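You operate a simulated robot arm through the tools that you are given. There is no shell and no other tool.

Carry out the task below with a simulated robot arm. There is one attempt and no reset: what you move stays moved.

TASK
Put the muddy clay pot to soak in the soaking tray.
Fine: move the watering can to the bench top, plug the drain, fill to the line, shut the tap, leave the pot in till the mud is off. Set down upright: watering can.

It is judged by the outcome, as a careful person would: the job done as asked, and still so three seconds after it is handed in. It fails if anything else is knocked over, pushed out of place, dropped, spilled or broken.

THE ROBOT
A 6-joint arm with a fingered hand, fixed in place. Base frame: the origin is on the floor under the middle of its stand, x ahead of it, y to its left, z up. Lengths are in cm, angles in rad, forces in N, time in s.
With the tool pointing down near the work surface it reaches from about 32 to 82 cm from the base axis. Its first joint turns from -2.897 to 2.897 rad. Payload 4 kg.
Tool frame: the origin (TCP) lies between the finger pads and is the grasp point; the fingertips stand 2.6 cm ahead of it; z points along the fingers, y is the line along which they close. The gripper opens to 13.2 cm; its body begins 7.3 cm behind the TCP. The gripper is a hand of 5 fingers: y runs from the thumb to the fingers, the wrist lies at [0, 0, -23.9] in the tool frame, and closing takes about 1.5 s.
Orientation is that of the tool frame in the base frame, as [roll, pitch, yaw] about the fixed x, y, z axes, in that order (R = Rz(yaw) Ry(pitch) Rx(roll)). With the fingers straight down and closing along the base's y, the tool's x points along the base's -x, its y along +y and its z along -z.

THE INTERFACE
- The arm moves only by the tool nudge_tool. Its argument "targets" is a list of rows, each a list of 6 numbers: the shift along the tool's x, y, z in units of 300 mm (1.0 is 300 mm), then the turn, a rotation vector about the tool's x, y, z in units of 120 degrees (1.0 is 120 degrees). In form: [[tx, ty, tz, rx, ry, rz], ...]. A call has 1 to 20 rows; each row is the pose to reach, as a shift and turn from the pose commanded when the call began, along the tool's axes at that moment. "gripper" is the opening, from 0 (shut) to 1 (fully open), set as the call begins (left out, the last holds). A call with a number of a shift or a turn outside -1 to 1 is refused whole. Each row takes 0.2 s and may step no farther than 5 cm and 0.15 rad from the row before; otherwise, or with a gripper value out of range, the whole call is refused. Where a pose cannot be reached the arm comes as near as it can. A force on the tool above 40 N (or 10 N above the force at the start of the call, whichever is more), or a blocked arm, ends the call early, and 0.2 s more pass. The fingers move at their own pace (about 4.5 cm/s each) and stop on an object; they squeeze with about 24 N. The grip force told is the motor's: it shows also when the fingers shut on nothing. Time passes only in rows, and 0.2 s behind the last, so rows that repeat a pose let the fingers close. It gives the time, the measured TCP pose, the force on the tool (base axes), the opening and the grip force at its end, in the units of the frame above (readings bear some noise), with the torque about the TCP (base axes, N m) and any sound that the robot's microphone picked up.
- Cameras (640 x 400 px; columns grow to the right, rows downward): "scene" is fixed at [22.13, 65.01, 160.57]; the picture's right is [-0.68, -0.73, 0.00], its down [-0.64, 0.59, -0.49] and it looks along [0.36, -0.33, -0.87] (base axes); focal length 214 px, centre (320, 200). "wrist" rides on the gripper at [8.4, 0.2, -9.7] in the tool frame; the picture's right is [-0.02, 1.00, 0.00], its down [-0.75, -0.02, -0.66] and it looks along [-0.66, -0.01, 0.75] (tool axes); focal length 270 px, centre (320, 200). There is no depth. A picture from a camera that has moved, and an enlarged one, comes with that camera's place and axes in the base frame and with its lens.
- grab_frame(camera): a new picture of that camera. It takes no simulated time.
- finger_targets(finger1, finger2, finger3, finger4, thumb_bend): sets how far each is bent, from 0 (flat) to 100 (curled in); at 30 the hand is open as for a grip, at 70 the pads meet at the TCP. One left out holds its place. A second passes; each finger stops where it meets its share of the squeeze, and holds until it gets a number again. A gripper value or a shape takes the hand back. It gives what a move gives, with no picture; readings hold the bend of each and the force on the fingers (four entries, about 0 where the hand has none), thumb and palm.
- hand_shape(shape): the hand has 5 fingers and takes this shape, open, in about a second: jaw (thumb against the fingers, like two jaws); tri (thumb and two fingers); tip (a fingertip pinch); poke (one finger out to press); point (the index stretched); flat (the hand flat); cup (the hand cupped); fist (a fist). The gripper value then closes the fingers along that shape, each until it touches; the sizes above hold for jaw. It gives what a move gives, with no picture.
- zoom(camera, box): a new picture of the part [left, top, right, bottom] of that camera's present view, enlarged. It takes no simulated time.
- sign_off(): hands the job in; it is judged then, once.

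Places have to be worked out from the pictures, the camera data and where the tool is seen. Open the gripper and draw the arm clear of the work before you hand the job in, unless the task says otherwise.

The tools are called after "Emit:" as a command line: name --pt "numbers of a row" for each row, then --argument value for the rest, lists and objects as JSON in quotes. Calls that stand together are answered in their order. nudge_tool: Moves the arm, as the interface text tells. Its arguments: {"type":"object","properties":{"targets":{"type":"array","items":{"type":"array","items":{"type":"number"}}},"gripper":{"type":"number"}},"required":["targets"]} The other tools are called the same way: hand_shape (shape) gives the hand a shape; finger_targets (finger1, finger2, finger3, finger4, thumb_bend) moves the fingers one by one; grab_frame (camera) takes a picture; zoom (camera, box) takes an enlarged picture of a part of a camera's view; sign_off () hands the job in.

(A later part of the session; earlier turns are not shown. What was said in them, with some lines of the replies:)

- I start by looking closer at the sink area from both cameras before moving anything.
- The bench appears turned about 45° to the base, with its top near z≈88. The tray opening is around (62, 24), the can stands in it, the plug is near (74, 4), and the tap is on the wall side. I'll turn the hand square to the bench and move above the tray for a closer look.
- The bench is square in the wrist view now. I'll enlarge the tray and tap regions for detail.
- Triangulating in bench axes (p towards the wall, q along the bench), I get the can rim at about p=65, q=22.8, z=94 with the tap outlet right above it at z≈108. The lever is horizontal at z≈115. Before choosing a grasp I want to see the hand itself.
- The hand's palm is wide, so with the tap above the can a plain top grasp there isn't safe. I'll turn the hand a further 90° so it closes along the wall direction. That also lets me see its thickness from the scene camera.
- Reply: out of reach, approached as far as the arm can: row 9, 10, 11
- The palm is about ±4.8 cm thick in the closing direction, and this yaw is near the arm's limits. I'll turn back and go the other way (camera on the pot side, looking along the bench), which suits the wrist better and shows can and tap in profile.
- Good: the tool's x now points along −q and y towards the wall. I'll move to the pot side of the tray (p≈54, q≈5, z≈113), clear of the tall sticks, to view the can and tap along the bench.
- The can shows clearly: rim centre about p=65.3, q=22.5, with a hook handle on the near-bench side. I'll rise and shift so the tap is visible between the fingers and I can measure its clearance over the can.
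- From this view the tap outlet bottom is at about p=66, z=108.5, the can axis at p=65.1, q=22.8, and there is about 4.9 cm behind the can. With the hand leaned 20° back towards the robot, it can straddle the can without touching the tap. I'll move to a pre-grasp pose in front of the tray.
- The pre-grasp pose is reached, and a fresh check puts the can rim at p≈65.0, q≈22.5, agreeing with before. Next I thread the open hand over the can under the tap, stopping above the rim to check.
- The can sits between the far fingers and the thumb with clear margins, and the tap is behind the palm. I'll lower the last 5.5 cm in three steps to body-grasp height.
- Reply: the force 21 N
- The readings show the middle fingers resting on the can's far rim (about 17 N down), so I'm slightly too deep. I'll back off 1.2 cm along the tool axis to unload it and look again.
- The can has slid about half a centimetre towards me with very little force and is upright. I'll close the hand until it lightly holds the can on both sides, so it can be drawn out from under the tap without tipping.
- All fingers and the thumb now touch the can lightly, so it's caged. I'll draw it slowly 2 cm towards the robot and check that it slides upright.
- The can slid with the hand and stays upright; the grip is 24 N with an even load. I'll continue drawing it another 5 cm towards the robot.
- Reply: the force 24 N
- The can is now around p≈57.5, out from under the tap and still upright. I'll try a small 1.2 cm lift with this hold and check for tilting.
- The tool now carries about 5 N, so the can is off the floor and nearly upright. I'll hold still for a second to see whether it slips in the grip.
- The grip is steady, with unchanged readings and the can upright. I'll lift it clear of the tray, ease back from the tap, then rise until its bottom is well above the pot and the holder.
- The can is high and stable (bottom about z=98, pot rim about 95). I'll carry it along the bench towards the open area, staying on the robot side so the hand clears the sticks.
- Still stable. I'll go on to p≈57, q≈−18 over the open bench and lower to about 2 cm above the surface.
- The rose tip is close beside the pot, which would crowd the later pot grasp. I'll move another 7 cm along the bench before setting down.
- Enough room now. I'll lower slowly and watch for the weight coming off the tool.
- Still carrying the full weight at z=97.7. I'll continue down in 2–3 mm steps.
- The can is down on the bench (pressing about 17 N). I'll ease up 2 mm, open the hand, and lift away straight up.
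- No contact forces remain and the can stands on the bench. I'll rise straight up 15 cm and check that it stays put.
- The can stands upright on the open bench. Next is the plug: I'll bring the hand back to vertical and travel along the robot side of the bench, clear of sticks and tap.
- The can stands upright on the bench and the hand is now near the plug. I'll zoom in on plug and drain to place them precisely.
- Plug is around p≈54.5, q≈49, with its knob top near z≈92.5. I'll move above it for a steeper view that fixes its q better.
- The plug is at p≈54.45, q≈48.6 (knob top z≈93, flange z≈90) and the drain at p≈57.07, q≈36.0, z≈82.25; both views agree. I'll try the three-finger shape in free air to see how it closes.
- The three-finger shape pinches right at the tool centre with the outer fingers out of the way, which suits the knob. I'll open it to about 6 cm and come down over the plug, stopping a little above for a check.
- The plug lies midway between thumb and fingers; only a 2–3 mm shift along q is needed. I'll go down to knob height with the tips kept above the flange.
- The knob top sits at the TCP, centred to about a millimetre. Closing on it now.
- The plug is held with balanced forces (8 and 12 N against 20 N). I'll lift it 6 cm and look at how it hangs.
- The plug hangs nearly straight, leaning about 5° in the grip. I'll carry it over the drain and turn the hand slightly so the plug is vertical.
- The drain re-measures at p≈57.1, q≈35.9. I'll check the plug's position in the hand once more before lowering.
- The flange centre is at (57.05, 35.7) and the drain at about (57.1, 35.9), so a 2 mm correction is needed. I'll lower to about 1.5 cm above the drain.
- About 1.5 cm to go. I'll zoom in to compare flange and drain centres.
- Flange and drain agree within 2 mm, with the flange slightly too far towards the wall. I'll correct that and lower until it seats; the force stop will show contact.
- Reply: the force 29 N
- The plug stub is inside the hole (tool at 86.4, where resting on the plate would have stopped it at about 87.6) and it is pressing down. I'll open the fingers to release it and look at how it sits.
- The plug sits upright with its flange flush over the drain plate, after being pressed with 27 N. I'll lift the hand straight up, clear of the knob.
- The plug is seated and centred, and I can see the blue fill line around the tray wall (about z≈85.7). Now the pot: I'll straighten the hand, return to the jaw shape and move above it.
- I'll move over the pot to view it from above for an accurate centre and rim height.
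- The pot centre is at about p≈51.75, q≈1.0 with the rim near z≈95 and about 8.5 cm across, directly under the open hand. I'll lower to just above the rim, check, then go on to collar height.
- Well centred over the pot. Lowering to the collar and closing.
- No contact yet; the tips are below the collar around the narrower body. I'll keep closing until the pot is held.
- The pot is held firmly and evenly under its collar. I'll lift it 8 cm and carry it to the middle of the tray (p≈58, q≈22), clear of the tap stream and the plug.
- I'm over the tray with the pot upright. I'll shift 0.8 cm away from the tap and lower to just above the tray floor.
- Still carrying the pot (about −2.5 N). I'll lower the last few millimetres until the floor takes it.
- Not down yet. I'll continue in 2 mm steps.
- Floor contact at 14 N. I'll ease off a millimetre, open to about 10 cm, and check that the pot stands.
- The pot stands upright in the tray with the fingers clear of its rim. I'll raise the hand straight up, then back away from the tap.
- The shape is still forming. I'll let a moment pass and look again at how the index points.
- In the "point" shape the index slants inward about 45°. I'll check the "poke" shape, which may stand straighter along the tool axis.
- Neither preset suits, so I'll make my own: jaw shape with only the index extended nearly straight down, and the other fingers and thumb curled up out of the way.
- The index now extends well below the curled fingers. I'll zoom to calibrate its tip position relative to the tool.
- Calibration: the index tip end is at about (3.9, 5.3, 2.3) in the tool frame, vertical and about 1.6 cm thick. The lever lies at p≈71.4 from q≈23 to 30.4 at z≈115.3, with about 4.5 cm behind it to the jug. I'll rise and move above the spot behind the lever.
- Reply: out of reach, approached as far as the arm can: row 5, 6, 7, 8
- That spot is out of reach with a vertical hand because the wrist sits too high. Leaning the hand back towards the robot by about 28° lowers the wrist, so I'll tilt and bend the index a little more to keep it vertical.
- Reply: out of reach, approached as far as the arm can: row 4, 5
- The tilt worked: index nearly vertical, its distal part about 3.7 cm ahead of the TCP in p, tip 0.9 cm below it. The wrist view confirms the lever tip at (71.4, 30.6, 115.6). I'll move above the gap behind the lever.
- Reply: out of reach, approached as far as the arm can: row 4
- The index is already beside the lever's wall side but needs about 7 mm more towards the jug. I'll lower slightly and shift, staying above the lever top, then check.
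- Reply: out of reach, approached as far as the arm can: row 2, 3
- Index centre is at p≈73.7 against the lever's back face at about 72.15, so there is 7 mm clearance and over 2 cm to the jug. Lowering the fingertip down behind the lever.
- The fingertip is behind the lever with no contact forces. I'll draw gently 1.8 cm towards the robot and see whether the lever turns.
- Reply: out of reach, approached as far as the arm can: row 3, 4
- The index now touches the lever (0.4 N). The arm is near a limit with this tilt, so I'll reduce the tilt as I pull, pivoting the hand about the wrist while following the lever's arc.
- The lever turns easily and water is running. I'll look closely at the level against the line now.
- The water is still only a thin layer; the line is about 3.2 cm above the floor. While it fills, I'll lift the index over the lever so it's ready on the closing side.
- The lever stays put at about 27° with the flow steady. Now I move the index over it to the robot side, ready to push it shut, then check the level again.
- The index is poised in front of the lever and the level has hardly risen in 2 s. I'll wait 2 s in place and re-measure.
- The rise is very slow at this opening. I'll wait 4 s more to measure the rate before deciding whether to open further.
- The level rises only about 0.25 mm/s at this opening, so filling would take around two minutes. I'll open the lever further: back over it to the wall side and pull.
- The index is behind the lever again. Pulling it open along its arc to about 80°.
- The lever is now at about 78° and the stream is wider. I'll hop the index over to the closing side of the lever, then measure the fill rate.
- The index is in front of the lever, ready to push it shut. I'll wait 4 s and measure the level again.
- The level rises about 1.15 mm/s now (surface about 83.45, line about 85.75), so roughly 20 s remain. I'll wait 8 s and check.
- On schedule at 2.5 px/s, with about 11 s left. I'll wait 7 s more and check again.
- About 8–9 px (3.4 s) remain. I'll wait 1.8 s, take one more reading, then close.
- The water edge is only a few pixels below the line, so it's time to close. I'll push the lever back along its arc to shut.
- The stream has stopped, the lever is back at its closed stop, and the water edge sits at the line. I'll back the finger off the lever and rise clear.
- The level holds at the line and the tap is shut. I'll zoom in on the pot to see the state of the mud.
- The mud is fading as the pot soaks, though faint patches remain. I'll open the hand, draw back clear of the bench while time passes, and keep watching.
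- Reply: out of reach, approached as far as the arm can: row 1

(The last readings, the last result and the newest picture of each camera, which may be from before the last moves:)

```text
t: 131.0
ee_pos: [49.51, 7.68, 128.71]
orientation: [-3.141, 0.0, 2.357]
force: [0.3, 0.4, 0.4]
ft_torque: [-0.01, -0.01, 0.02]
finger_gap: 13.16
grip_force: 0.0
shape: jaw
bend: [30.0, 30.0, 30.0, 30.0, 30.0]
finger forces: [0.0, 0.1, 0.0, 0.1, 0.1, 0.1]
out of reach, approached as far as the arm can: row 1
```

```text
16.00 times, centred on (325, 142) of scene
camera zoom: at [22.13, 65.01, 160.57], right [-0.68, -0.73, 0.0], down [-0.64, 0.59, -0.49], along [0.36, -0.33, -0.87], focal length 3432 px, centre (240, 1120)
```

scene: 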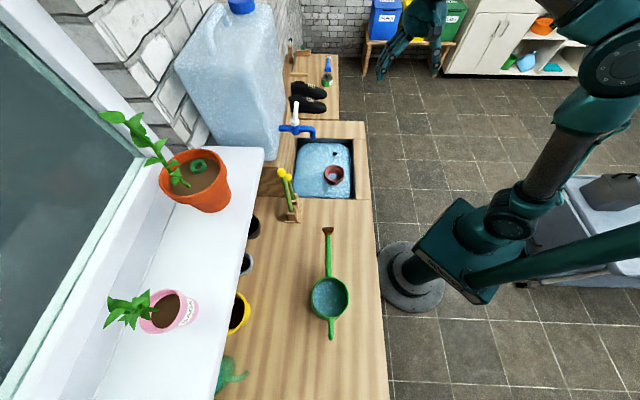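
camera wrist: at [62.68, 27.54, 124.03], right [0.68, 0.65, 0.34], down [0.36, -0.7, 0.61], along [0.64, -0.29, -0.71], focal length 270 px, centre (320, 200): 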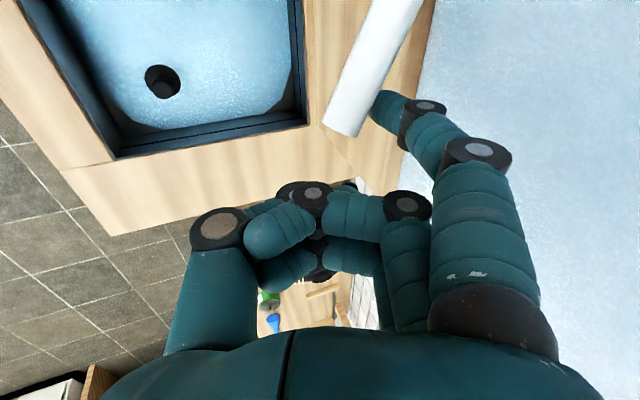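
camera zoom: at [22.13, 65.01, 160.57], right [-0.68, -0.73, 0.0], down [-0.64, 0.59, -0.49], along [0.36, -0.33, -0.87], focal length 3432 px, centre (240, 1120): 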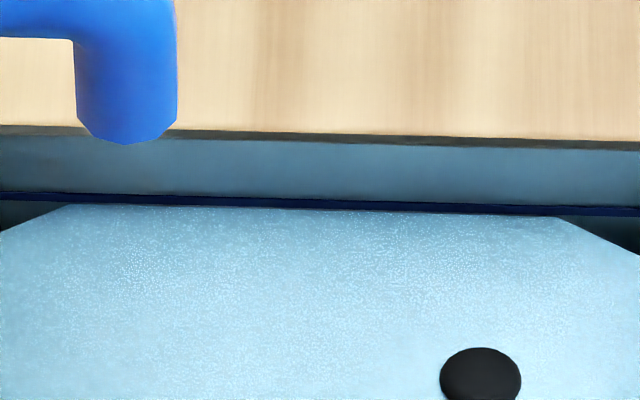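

The level is stable at the line. To be sure the mud is off, I'll let another 8 s pass and compare the pot.

Emit:
nudge_tool --pt "0 0 0 0 0 0" --pt "0 0 0 0 0 0" --pt "0 0 0 0 0 0" --pt "0 0 0 0 0 0" --pt "0 0 0 0 0 0" --pt "0 0 0 0 0 0" --pt "0 0 0 0 0 0" --pt "0 0 0 0 0 0" --pt "0 0 0 0 0 0" --pt "0 0 0 0 0 0" --pt "0 0 0 0 0 0" --pt "0 0 0 0 0 0" --pt "0 0 0 0 0 0" --pt "0 0 0 0 0 0" --pt "0 0 0 0 0 0" --pt "0 0 0 0 0 0" --pt "0 0 0 0 0 0" --pt "0 0 0 0 0 0" --pt "0 0 0 0 0 0" --pt "0 0 0 0 0 0"

Emit:
nudge_tool --pt "0 0 0 0 0 0" --pt "0 0 0 0 0 0" --pt "0 0 0 0 0 0" --pt "0 0 0 0 0 0" --pt "0 0 0 0 0 0" --pt "0 0 0 0 0 0" --pt "0 0 0 0 0 0" --pt "0 0 0 0 0 0" --pt "0 0 0 0 0 0" --pt "0 0 0 0 0 0" --pt "0 0 0 0 0 0" --pt "0 0 0 0 0 0" --pt "0 0 0 0 0 0" --pt "0 0 0 0 0 0" --pt "0 0 0 0 0 0" --pt "0 0 0 0 0 0" --pt "0 0 0 0 0 0" --pt "0 0 0 0 0 0" --pt "0 0 0 0 0 0" --pt "0 0 0 0 0 0"

Emit:
zoom --camera "scene" --box '[318, 158, 350, 192]'

Emit:
zoom --camera "wrist" --box '[240, 0, 480, 200]'

```text
t: 135.2
ee_pos: [49.41, 7.64, 128.63]
orientation: [3.141, 0.001, 2.357]
force: [-0.6, -0.3, 0.5]
ft_torque: [-0.01, 0.03, 0.01]
finger_gap: 13.17
grip_force: 0.0
shape: jaw
bend: [30.0, 30.0, 30.0, 30.0, 30.0]
finger forces: [0.1, 0.0, 0.0, 0.0, 0.0, 0.0]
```

```text
t: 139.4
ee_pos: [49.42, 7.63, 128.61]
orientation: [-3.141, 0.0, 2.357]
force: [0.5, 0.9, -0.3]
ft_torque: [0.01, 0.03, 0.0]
finger_gap: 13.16
grip_force: 0.1
shape: jaw
bend: [30.0, 30.0, 30.0, 30.0, 30.0]
finger forces: [0.1, 0.0, 0.1, 0.0, 0.1, 0.0]
```

```text
11.76 times, centred on (334, 175) of scene
camera zoom: at [22.13, 65.01, 160.57], right [-0.68, -0.73, 0.0], down [-0.64, 0.59, -0.49], along [0.36, -0.33, -0.87], focal length 2523 px, centre (155, 494)
```

zoom: 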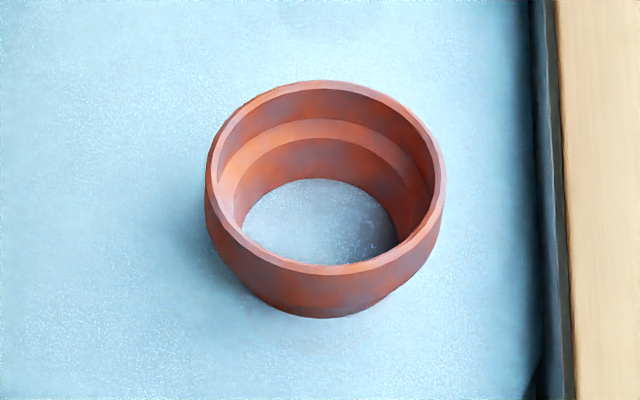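

```text
2.00 times, centred on (360, 100) of wrist
camera zoom: at [43.57, 13.65, 138.24], right [0.72, 0.69, 0.0], down [0.52, -0.54, 0.66], along [0.46, -0.47, -0.75], focal length 541 px, centre (240, 400)
```

zoom: 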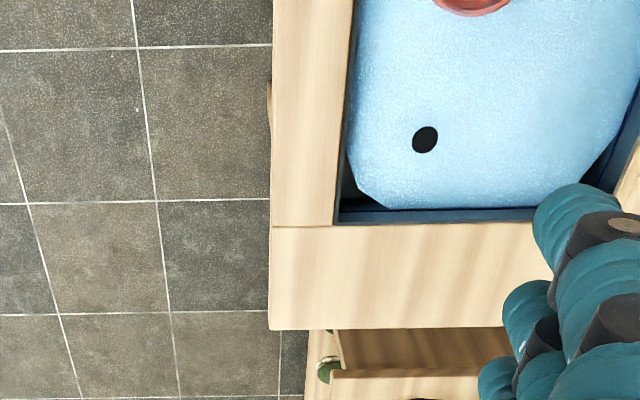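

The pot looks unchanged over the last 12 s, which suggests the mud is off. I'll take a closer look with the wrist camera from the bench front while more time passes.

Emit:
nudge_tool --pt "0.1 0.02 0.03 0 0 0" --pt "0.2 0.04 0.06 0 0 0" --pt "0.3 0.07 0.09 0 0 0" --pt "0.4 0.09 0.12 0 0 0" --pt "0.5 0.11 0.15 0 0 0" --pt "0.6 0.13 0.18 0 0 0" --pt "0.717 0.157 0.2 0 0 0" --pt "0.717 0.157 0.2 0 0 0" --pt "0.717 0.157 0.2 0 0 0" --pt "0.717 0.157 0.2 0 0 0" --pt "0.717 0.157 0.2 0 0 0" --pt "0.717 0.157 0.2 0 0 0" --pt "0.717 0.157 0.2 0 0 0" --pt "0.717 0.157 0.2 0 0 0" --pt "0.717 0.157 0.2 0 0 0" --pt "0.717 0.157 0.2 0 0 0" --pt "0.717 0.157 0.2 0 0 0" --pt "0.717 0.157 0.2 0 0 0" --pt "0.717 0.157 0.2 0 0 0" --pt "0.717 0.157 0.2 0 0 0"

Emit:
grab_frame --camera "wrist"

Emit:
zoom --camera "wrist" --box '[340, 80, 440, 180]'

Emit:
zoom --camera "scene" --box '[318, 158, 350, 192]'

```text
t: 143.6
ee_pos: [37.47, 26.12, 122.78]
orientation: [-3.141, 0.0, 2.356]
force: [1.6, 0.0, -0.3]
ft_torque: [-0.02, -0.01, 0.01]
finger_gap: 13.2
grip_force: 0.1
shape: jaw
bend: [30.0, 30.0, 30.0, 30.0, 30.0]
finger forces: [0.1, 0.0, 0.0, 0.0, 0.1, 0.0]
```

```text
taken
camera wrist: at [31.67, 32.21, 132.43], right [0.72, 0.69, 0.0], down [0.52, -0.54, 0.66], along [0.46, -0.48, -0.75], focal length 270 px, centre (320, 200)
```

wrist: 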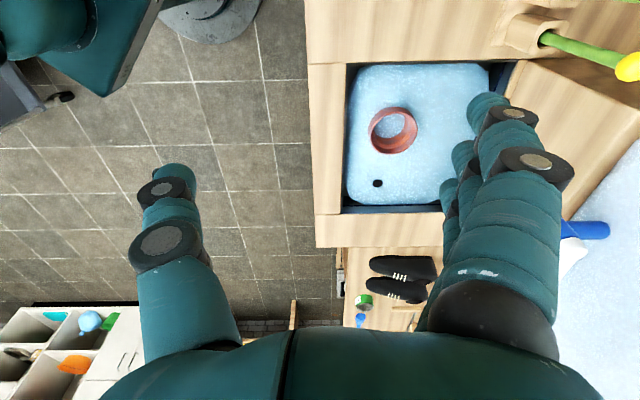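

```text
4.00 times, centred on (390, 130) of wrist
camera zoom: at [31.67, 32.21, 132.43], right [0.72, 0.69, 0.0], down [0.52, -0.54, 0.66], along [0.46, -0.48, -0.75], focal length 1081 px, centre (40, 480)
```

zoom: 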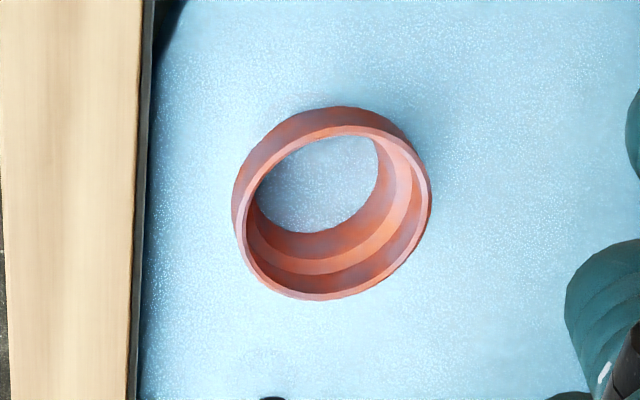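

```text
11.76 times, centred on (334, 175) of scene
camera zoom: at [22.13, 65.01, 160.57], right [-0.68, -0.73, 0.0], down [-0.64, 0.59, -0.49], along [0.36, -0.33, -0.87], focal length 2523 px, centre (155, 494)
```

zoom: 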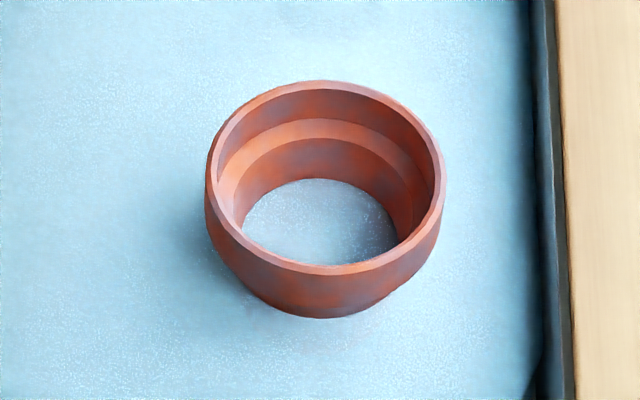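

The pot now shows clean, even terracotta with no dark mud, the same as 16 s ago. I'll draw the arm well back and wait a bit longer as a final check on pot, level and can.

Emit:
nudge_tool --pt "-0.06 -0.06 -0.05 0 0 0" --pt "-0.12 -0.12 -0.1 0 0 0" --pt "-0.18 -0.18 -0.15 0 0 0" --pt "-0.24 -0.24 -0.2 0 0 0" --pt "-0.3 -0.3 -0.25 0 0 0" --pt "-0.3 -0.3 -0.25 0 0 0" --pt "-0.3 -0.3 -0.25 0 0 0" --pt "-0.3 -0.3 -0.25 0 0 0" --pt "-0.3 -0.3 -0.25 0 0 0" --pt "-0.3 -0.3 -0.25 0 0 0" --pt "-0.3 -0.3 -0.25 0 0 0" --pt "-0.3 -0.3 -0.25 0 0 0" --pt "-0.3 -0.3 -0.25 0 0 0" --pt "-0.3 -0.3 -0.25 0 0 0" --pt "-0.3 -0.3 -0.25 0 0 0" --pt "-0.3 -0.3 -0.25 0 0 0" --pt "-0.3 -0.3 -0.25 0 0 0" --pt "-0.3 -0.3 -0.25 0 0 0" --pt "-0.3 -0.3 -0.25 0 0 0" --pt "-0.3 -0.3 -0.25 0 0 0"

Emit:
nudge_tool --pt "0 0 0 0 0 0" --pt "0 0 0 0 0 0" --pt "0 0 0 0 0 0" --pt "0 0 0 0 0 0" --pt "0 0 0 0 0 0" --pt "0 0 0 0 0 0" --pt "0 0 0 0 0 0" --pt "0 0 0 0 0 0" --pt "0 0 0 0 0 0" --pt "0 0 0 0 0 0" --pt "0 0 0 0 0 0" --pt "0 0 0 0 0 0" --pt "0 0 0 0 0 0" --pt "0 0 0 0 0 0" --pt "0 0 0 0 0 0" --pt "0 0 0 0 0 0" --pt "0 0 0 0 0 0" --pt "0 0 0 0 0 0" --pt "0 0 0 0 0 0" --pt "0 0 0 0 0 0"

Emit:
grab_frame --camera "scene"

Emit:
zoom --camera "scene" --box '[275, 90, 375, 205]'

Emit:
zoom --camera "scene" --box '[315, 135, 335, 150]'

Emit:
zoom --camera "scene" --box '[290, 220, 370, 345]'

```text
t: 147.8
ee_pos: [37.33, 13.2, 130.17]
orientation: [3.141, 0.0, 2.356]
force: [0.2, 0.6, -0.1]
ft_torque: [0.0, 0.02, 0.01]
finger_gap: 13.22
grip_force: 0.1
shape: jaw
bend: [30.0, 30.0, 30.0, 30.0, 30.0]
finger forces: [0.0, 0.0, 0.1, 0.0, 0.1, 0.0]
```

```text
t: 152.0
ee_pos: [37.49, 13.2, 130.18]
orientation: [-3.14, 0.0, 2.354]
force: [0.5, 0.9, 1.0]
ft_torque: [0.0, 0.0, -0.02]
finger_gap: 13.21
grip_force: 0.1
shape: jaw
bend: [30.0, 30.0, 30.0, 30.0, 30.0]
finger forces: [0.1, 0.0, 0.0, 0.1, 0.1, 0.0]
```

```text
taken
```

scene: 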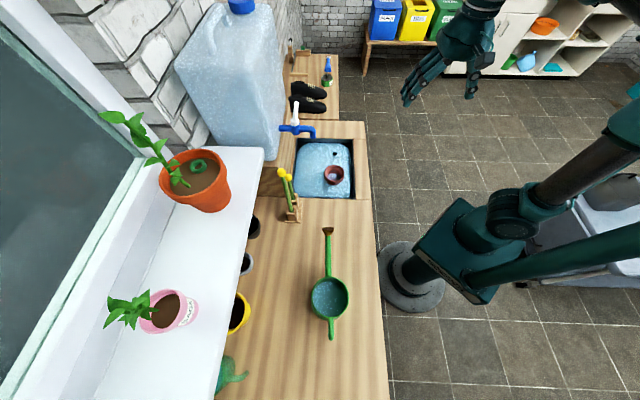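

```text
3.48 times, centred on (325, 148) of scene
camera zoom: at [22.13, 65.01, 160.57], right [-0.68, -0.73, 0.0], down [-0.64, 0.59, -0.49], along [0.36, -0.33, -0.87], focal length 746 px, centre (303, 383)
```

zoom: 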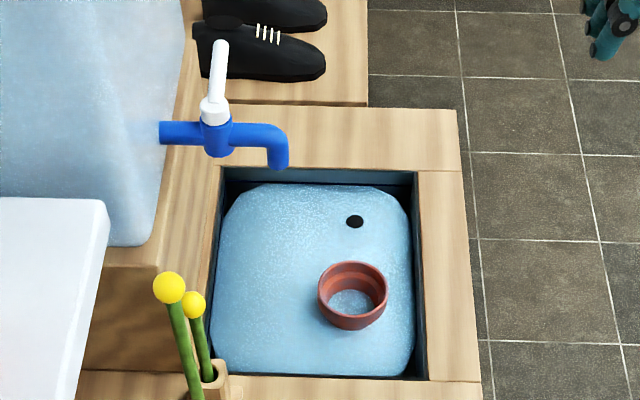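

```text
16.00 times, centred on (325, 142) of scene
camera zoom: at [22.13, 65.01, 160.57], right [-0.68, -0.73, 0.0], down [-0.64, 0.59, -0.49], along [0.36, -0.33, -0.87], focal length 3432 px, centre (240, 1120)
```

zoom: 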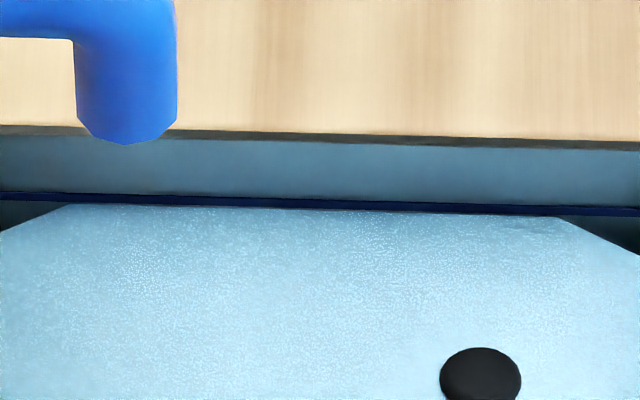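

```text
3.20 times, centred on (330, 282) of scene
camera zoom: at [22.13, 65.01, 160.57], right [-0.68, -0.73, 0.0], down [-0.64, 0.59, -0.49], along [0.36, -0.33, -0.87], focal length 686 px, centre (288, -64)
```

zoom: 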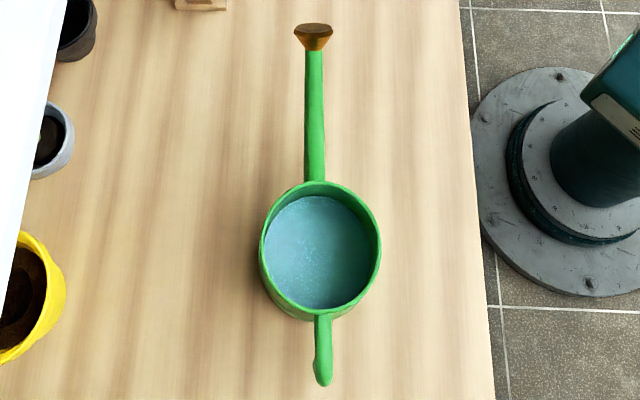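

All looks right: tap shut, level at the line, pot clean and upright, can standing with its water. I'll take one last check of the water line from the wrist camera's angle.

Emit:
grab_frame --camera "wrist"

Emit:
zoom --camera "wrist" --box '[380, 60, 560, 180]'

```text
taken
camera wrist: at [31.53, 19.33, 139.8], right [0.72, 0.69, 0.0], down [0.52, -0.54, 0.66], along [0.46, -0.47, -0.75], focal length 270 px, centre (320, 200)
```

wrist: 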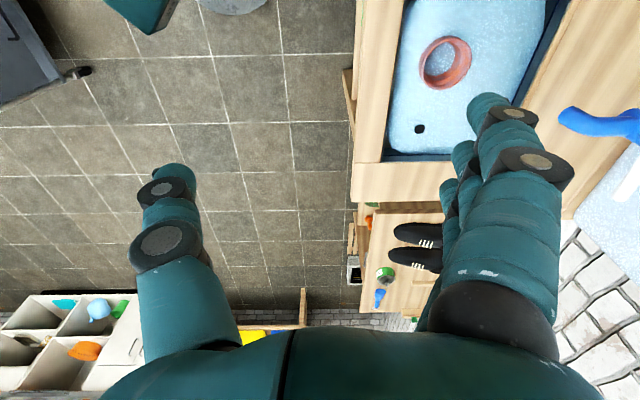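

```text
3.33 times, centred on (470, 120) of wrist
camera zoom: at [31.53, 19.33, 139.8], right [0.72, 0.69, 0.0], down [0.52, -0.54, 0.66], along [0.46, -0.47, -0.75], focal length 901 px, centre (-180, 467)
```

zoom: 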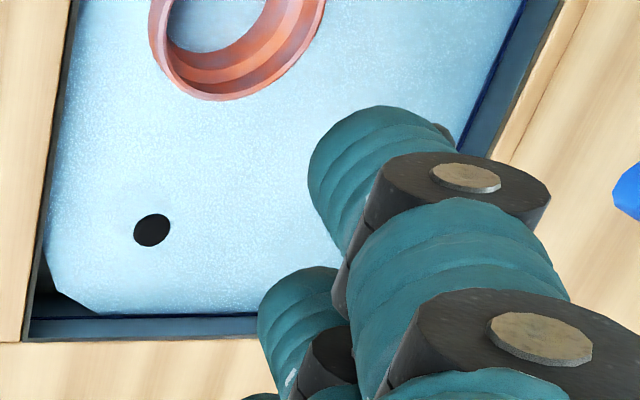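

From this second angle the water surface also meets the blue line on both visible walls. The can stands upright on the bench, the drain is plugged, the tap is shut, the pot is clean and standing in the tray, and the hand is open and clear. Handing in.

Emit:
sign_off

```text
The job is handed in.
```

The clay pot is soaking upright in the tray, and its mud is off. Its look did not change over the last 15 seconds or so that I checked it closely.

- **Watering can:** it stands upright on the open bench top with its water still in it.
- **Drain:** the plug is seated in it, and the water level held steady after filling.
- **Fill:** the tray is filled to the blue line, checked from two camera angles.
- **Tap:** the lever is back at its closed stop and the stream has stopped.

I put the pot in before filling rather than after, so the level at the line already includes it. The pot is still in the tray, since you didn't ask for it to come out. The hand is open and the arm is drawn back from the bench. I saw nothing else knocked, moved or spilled.
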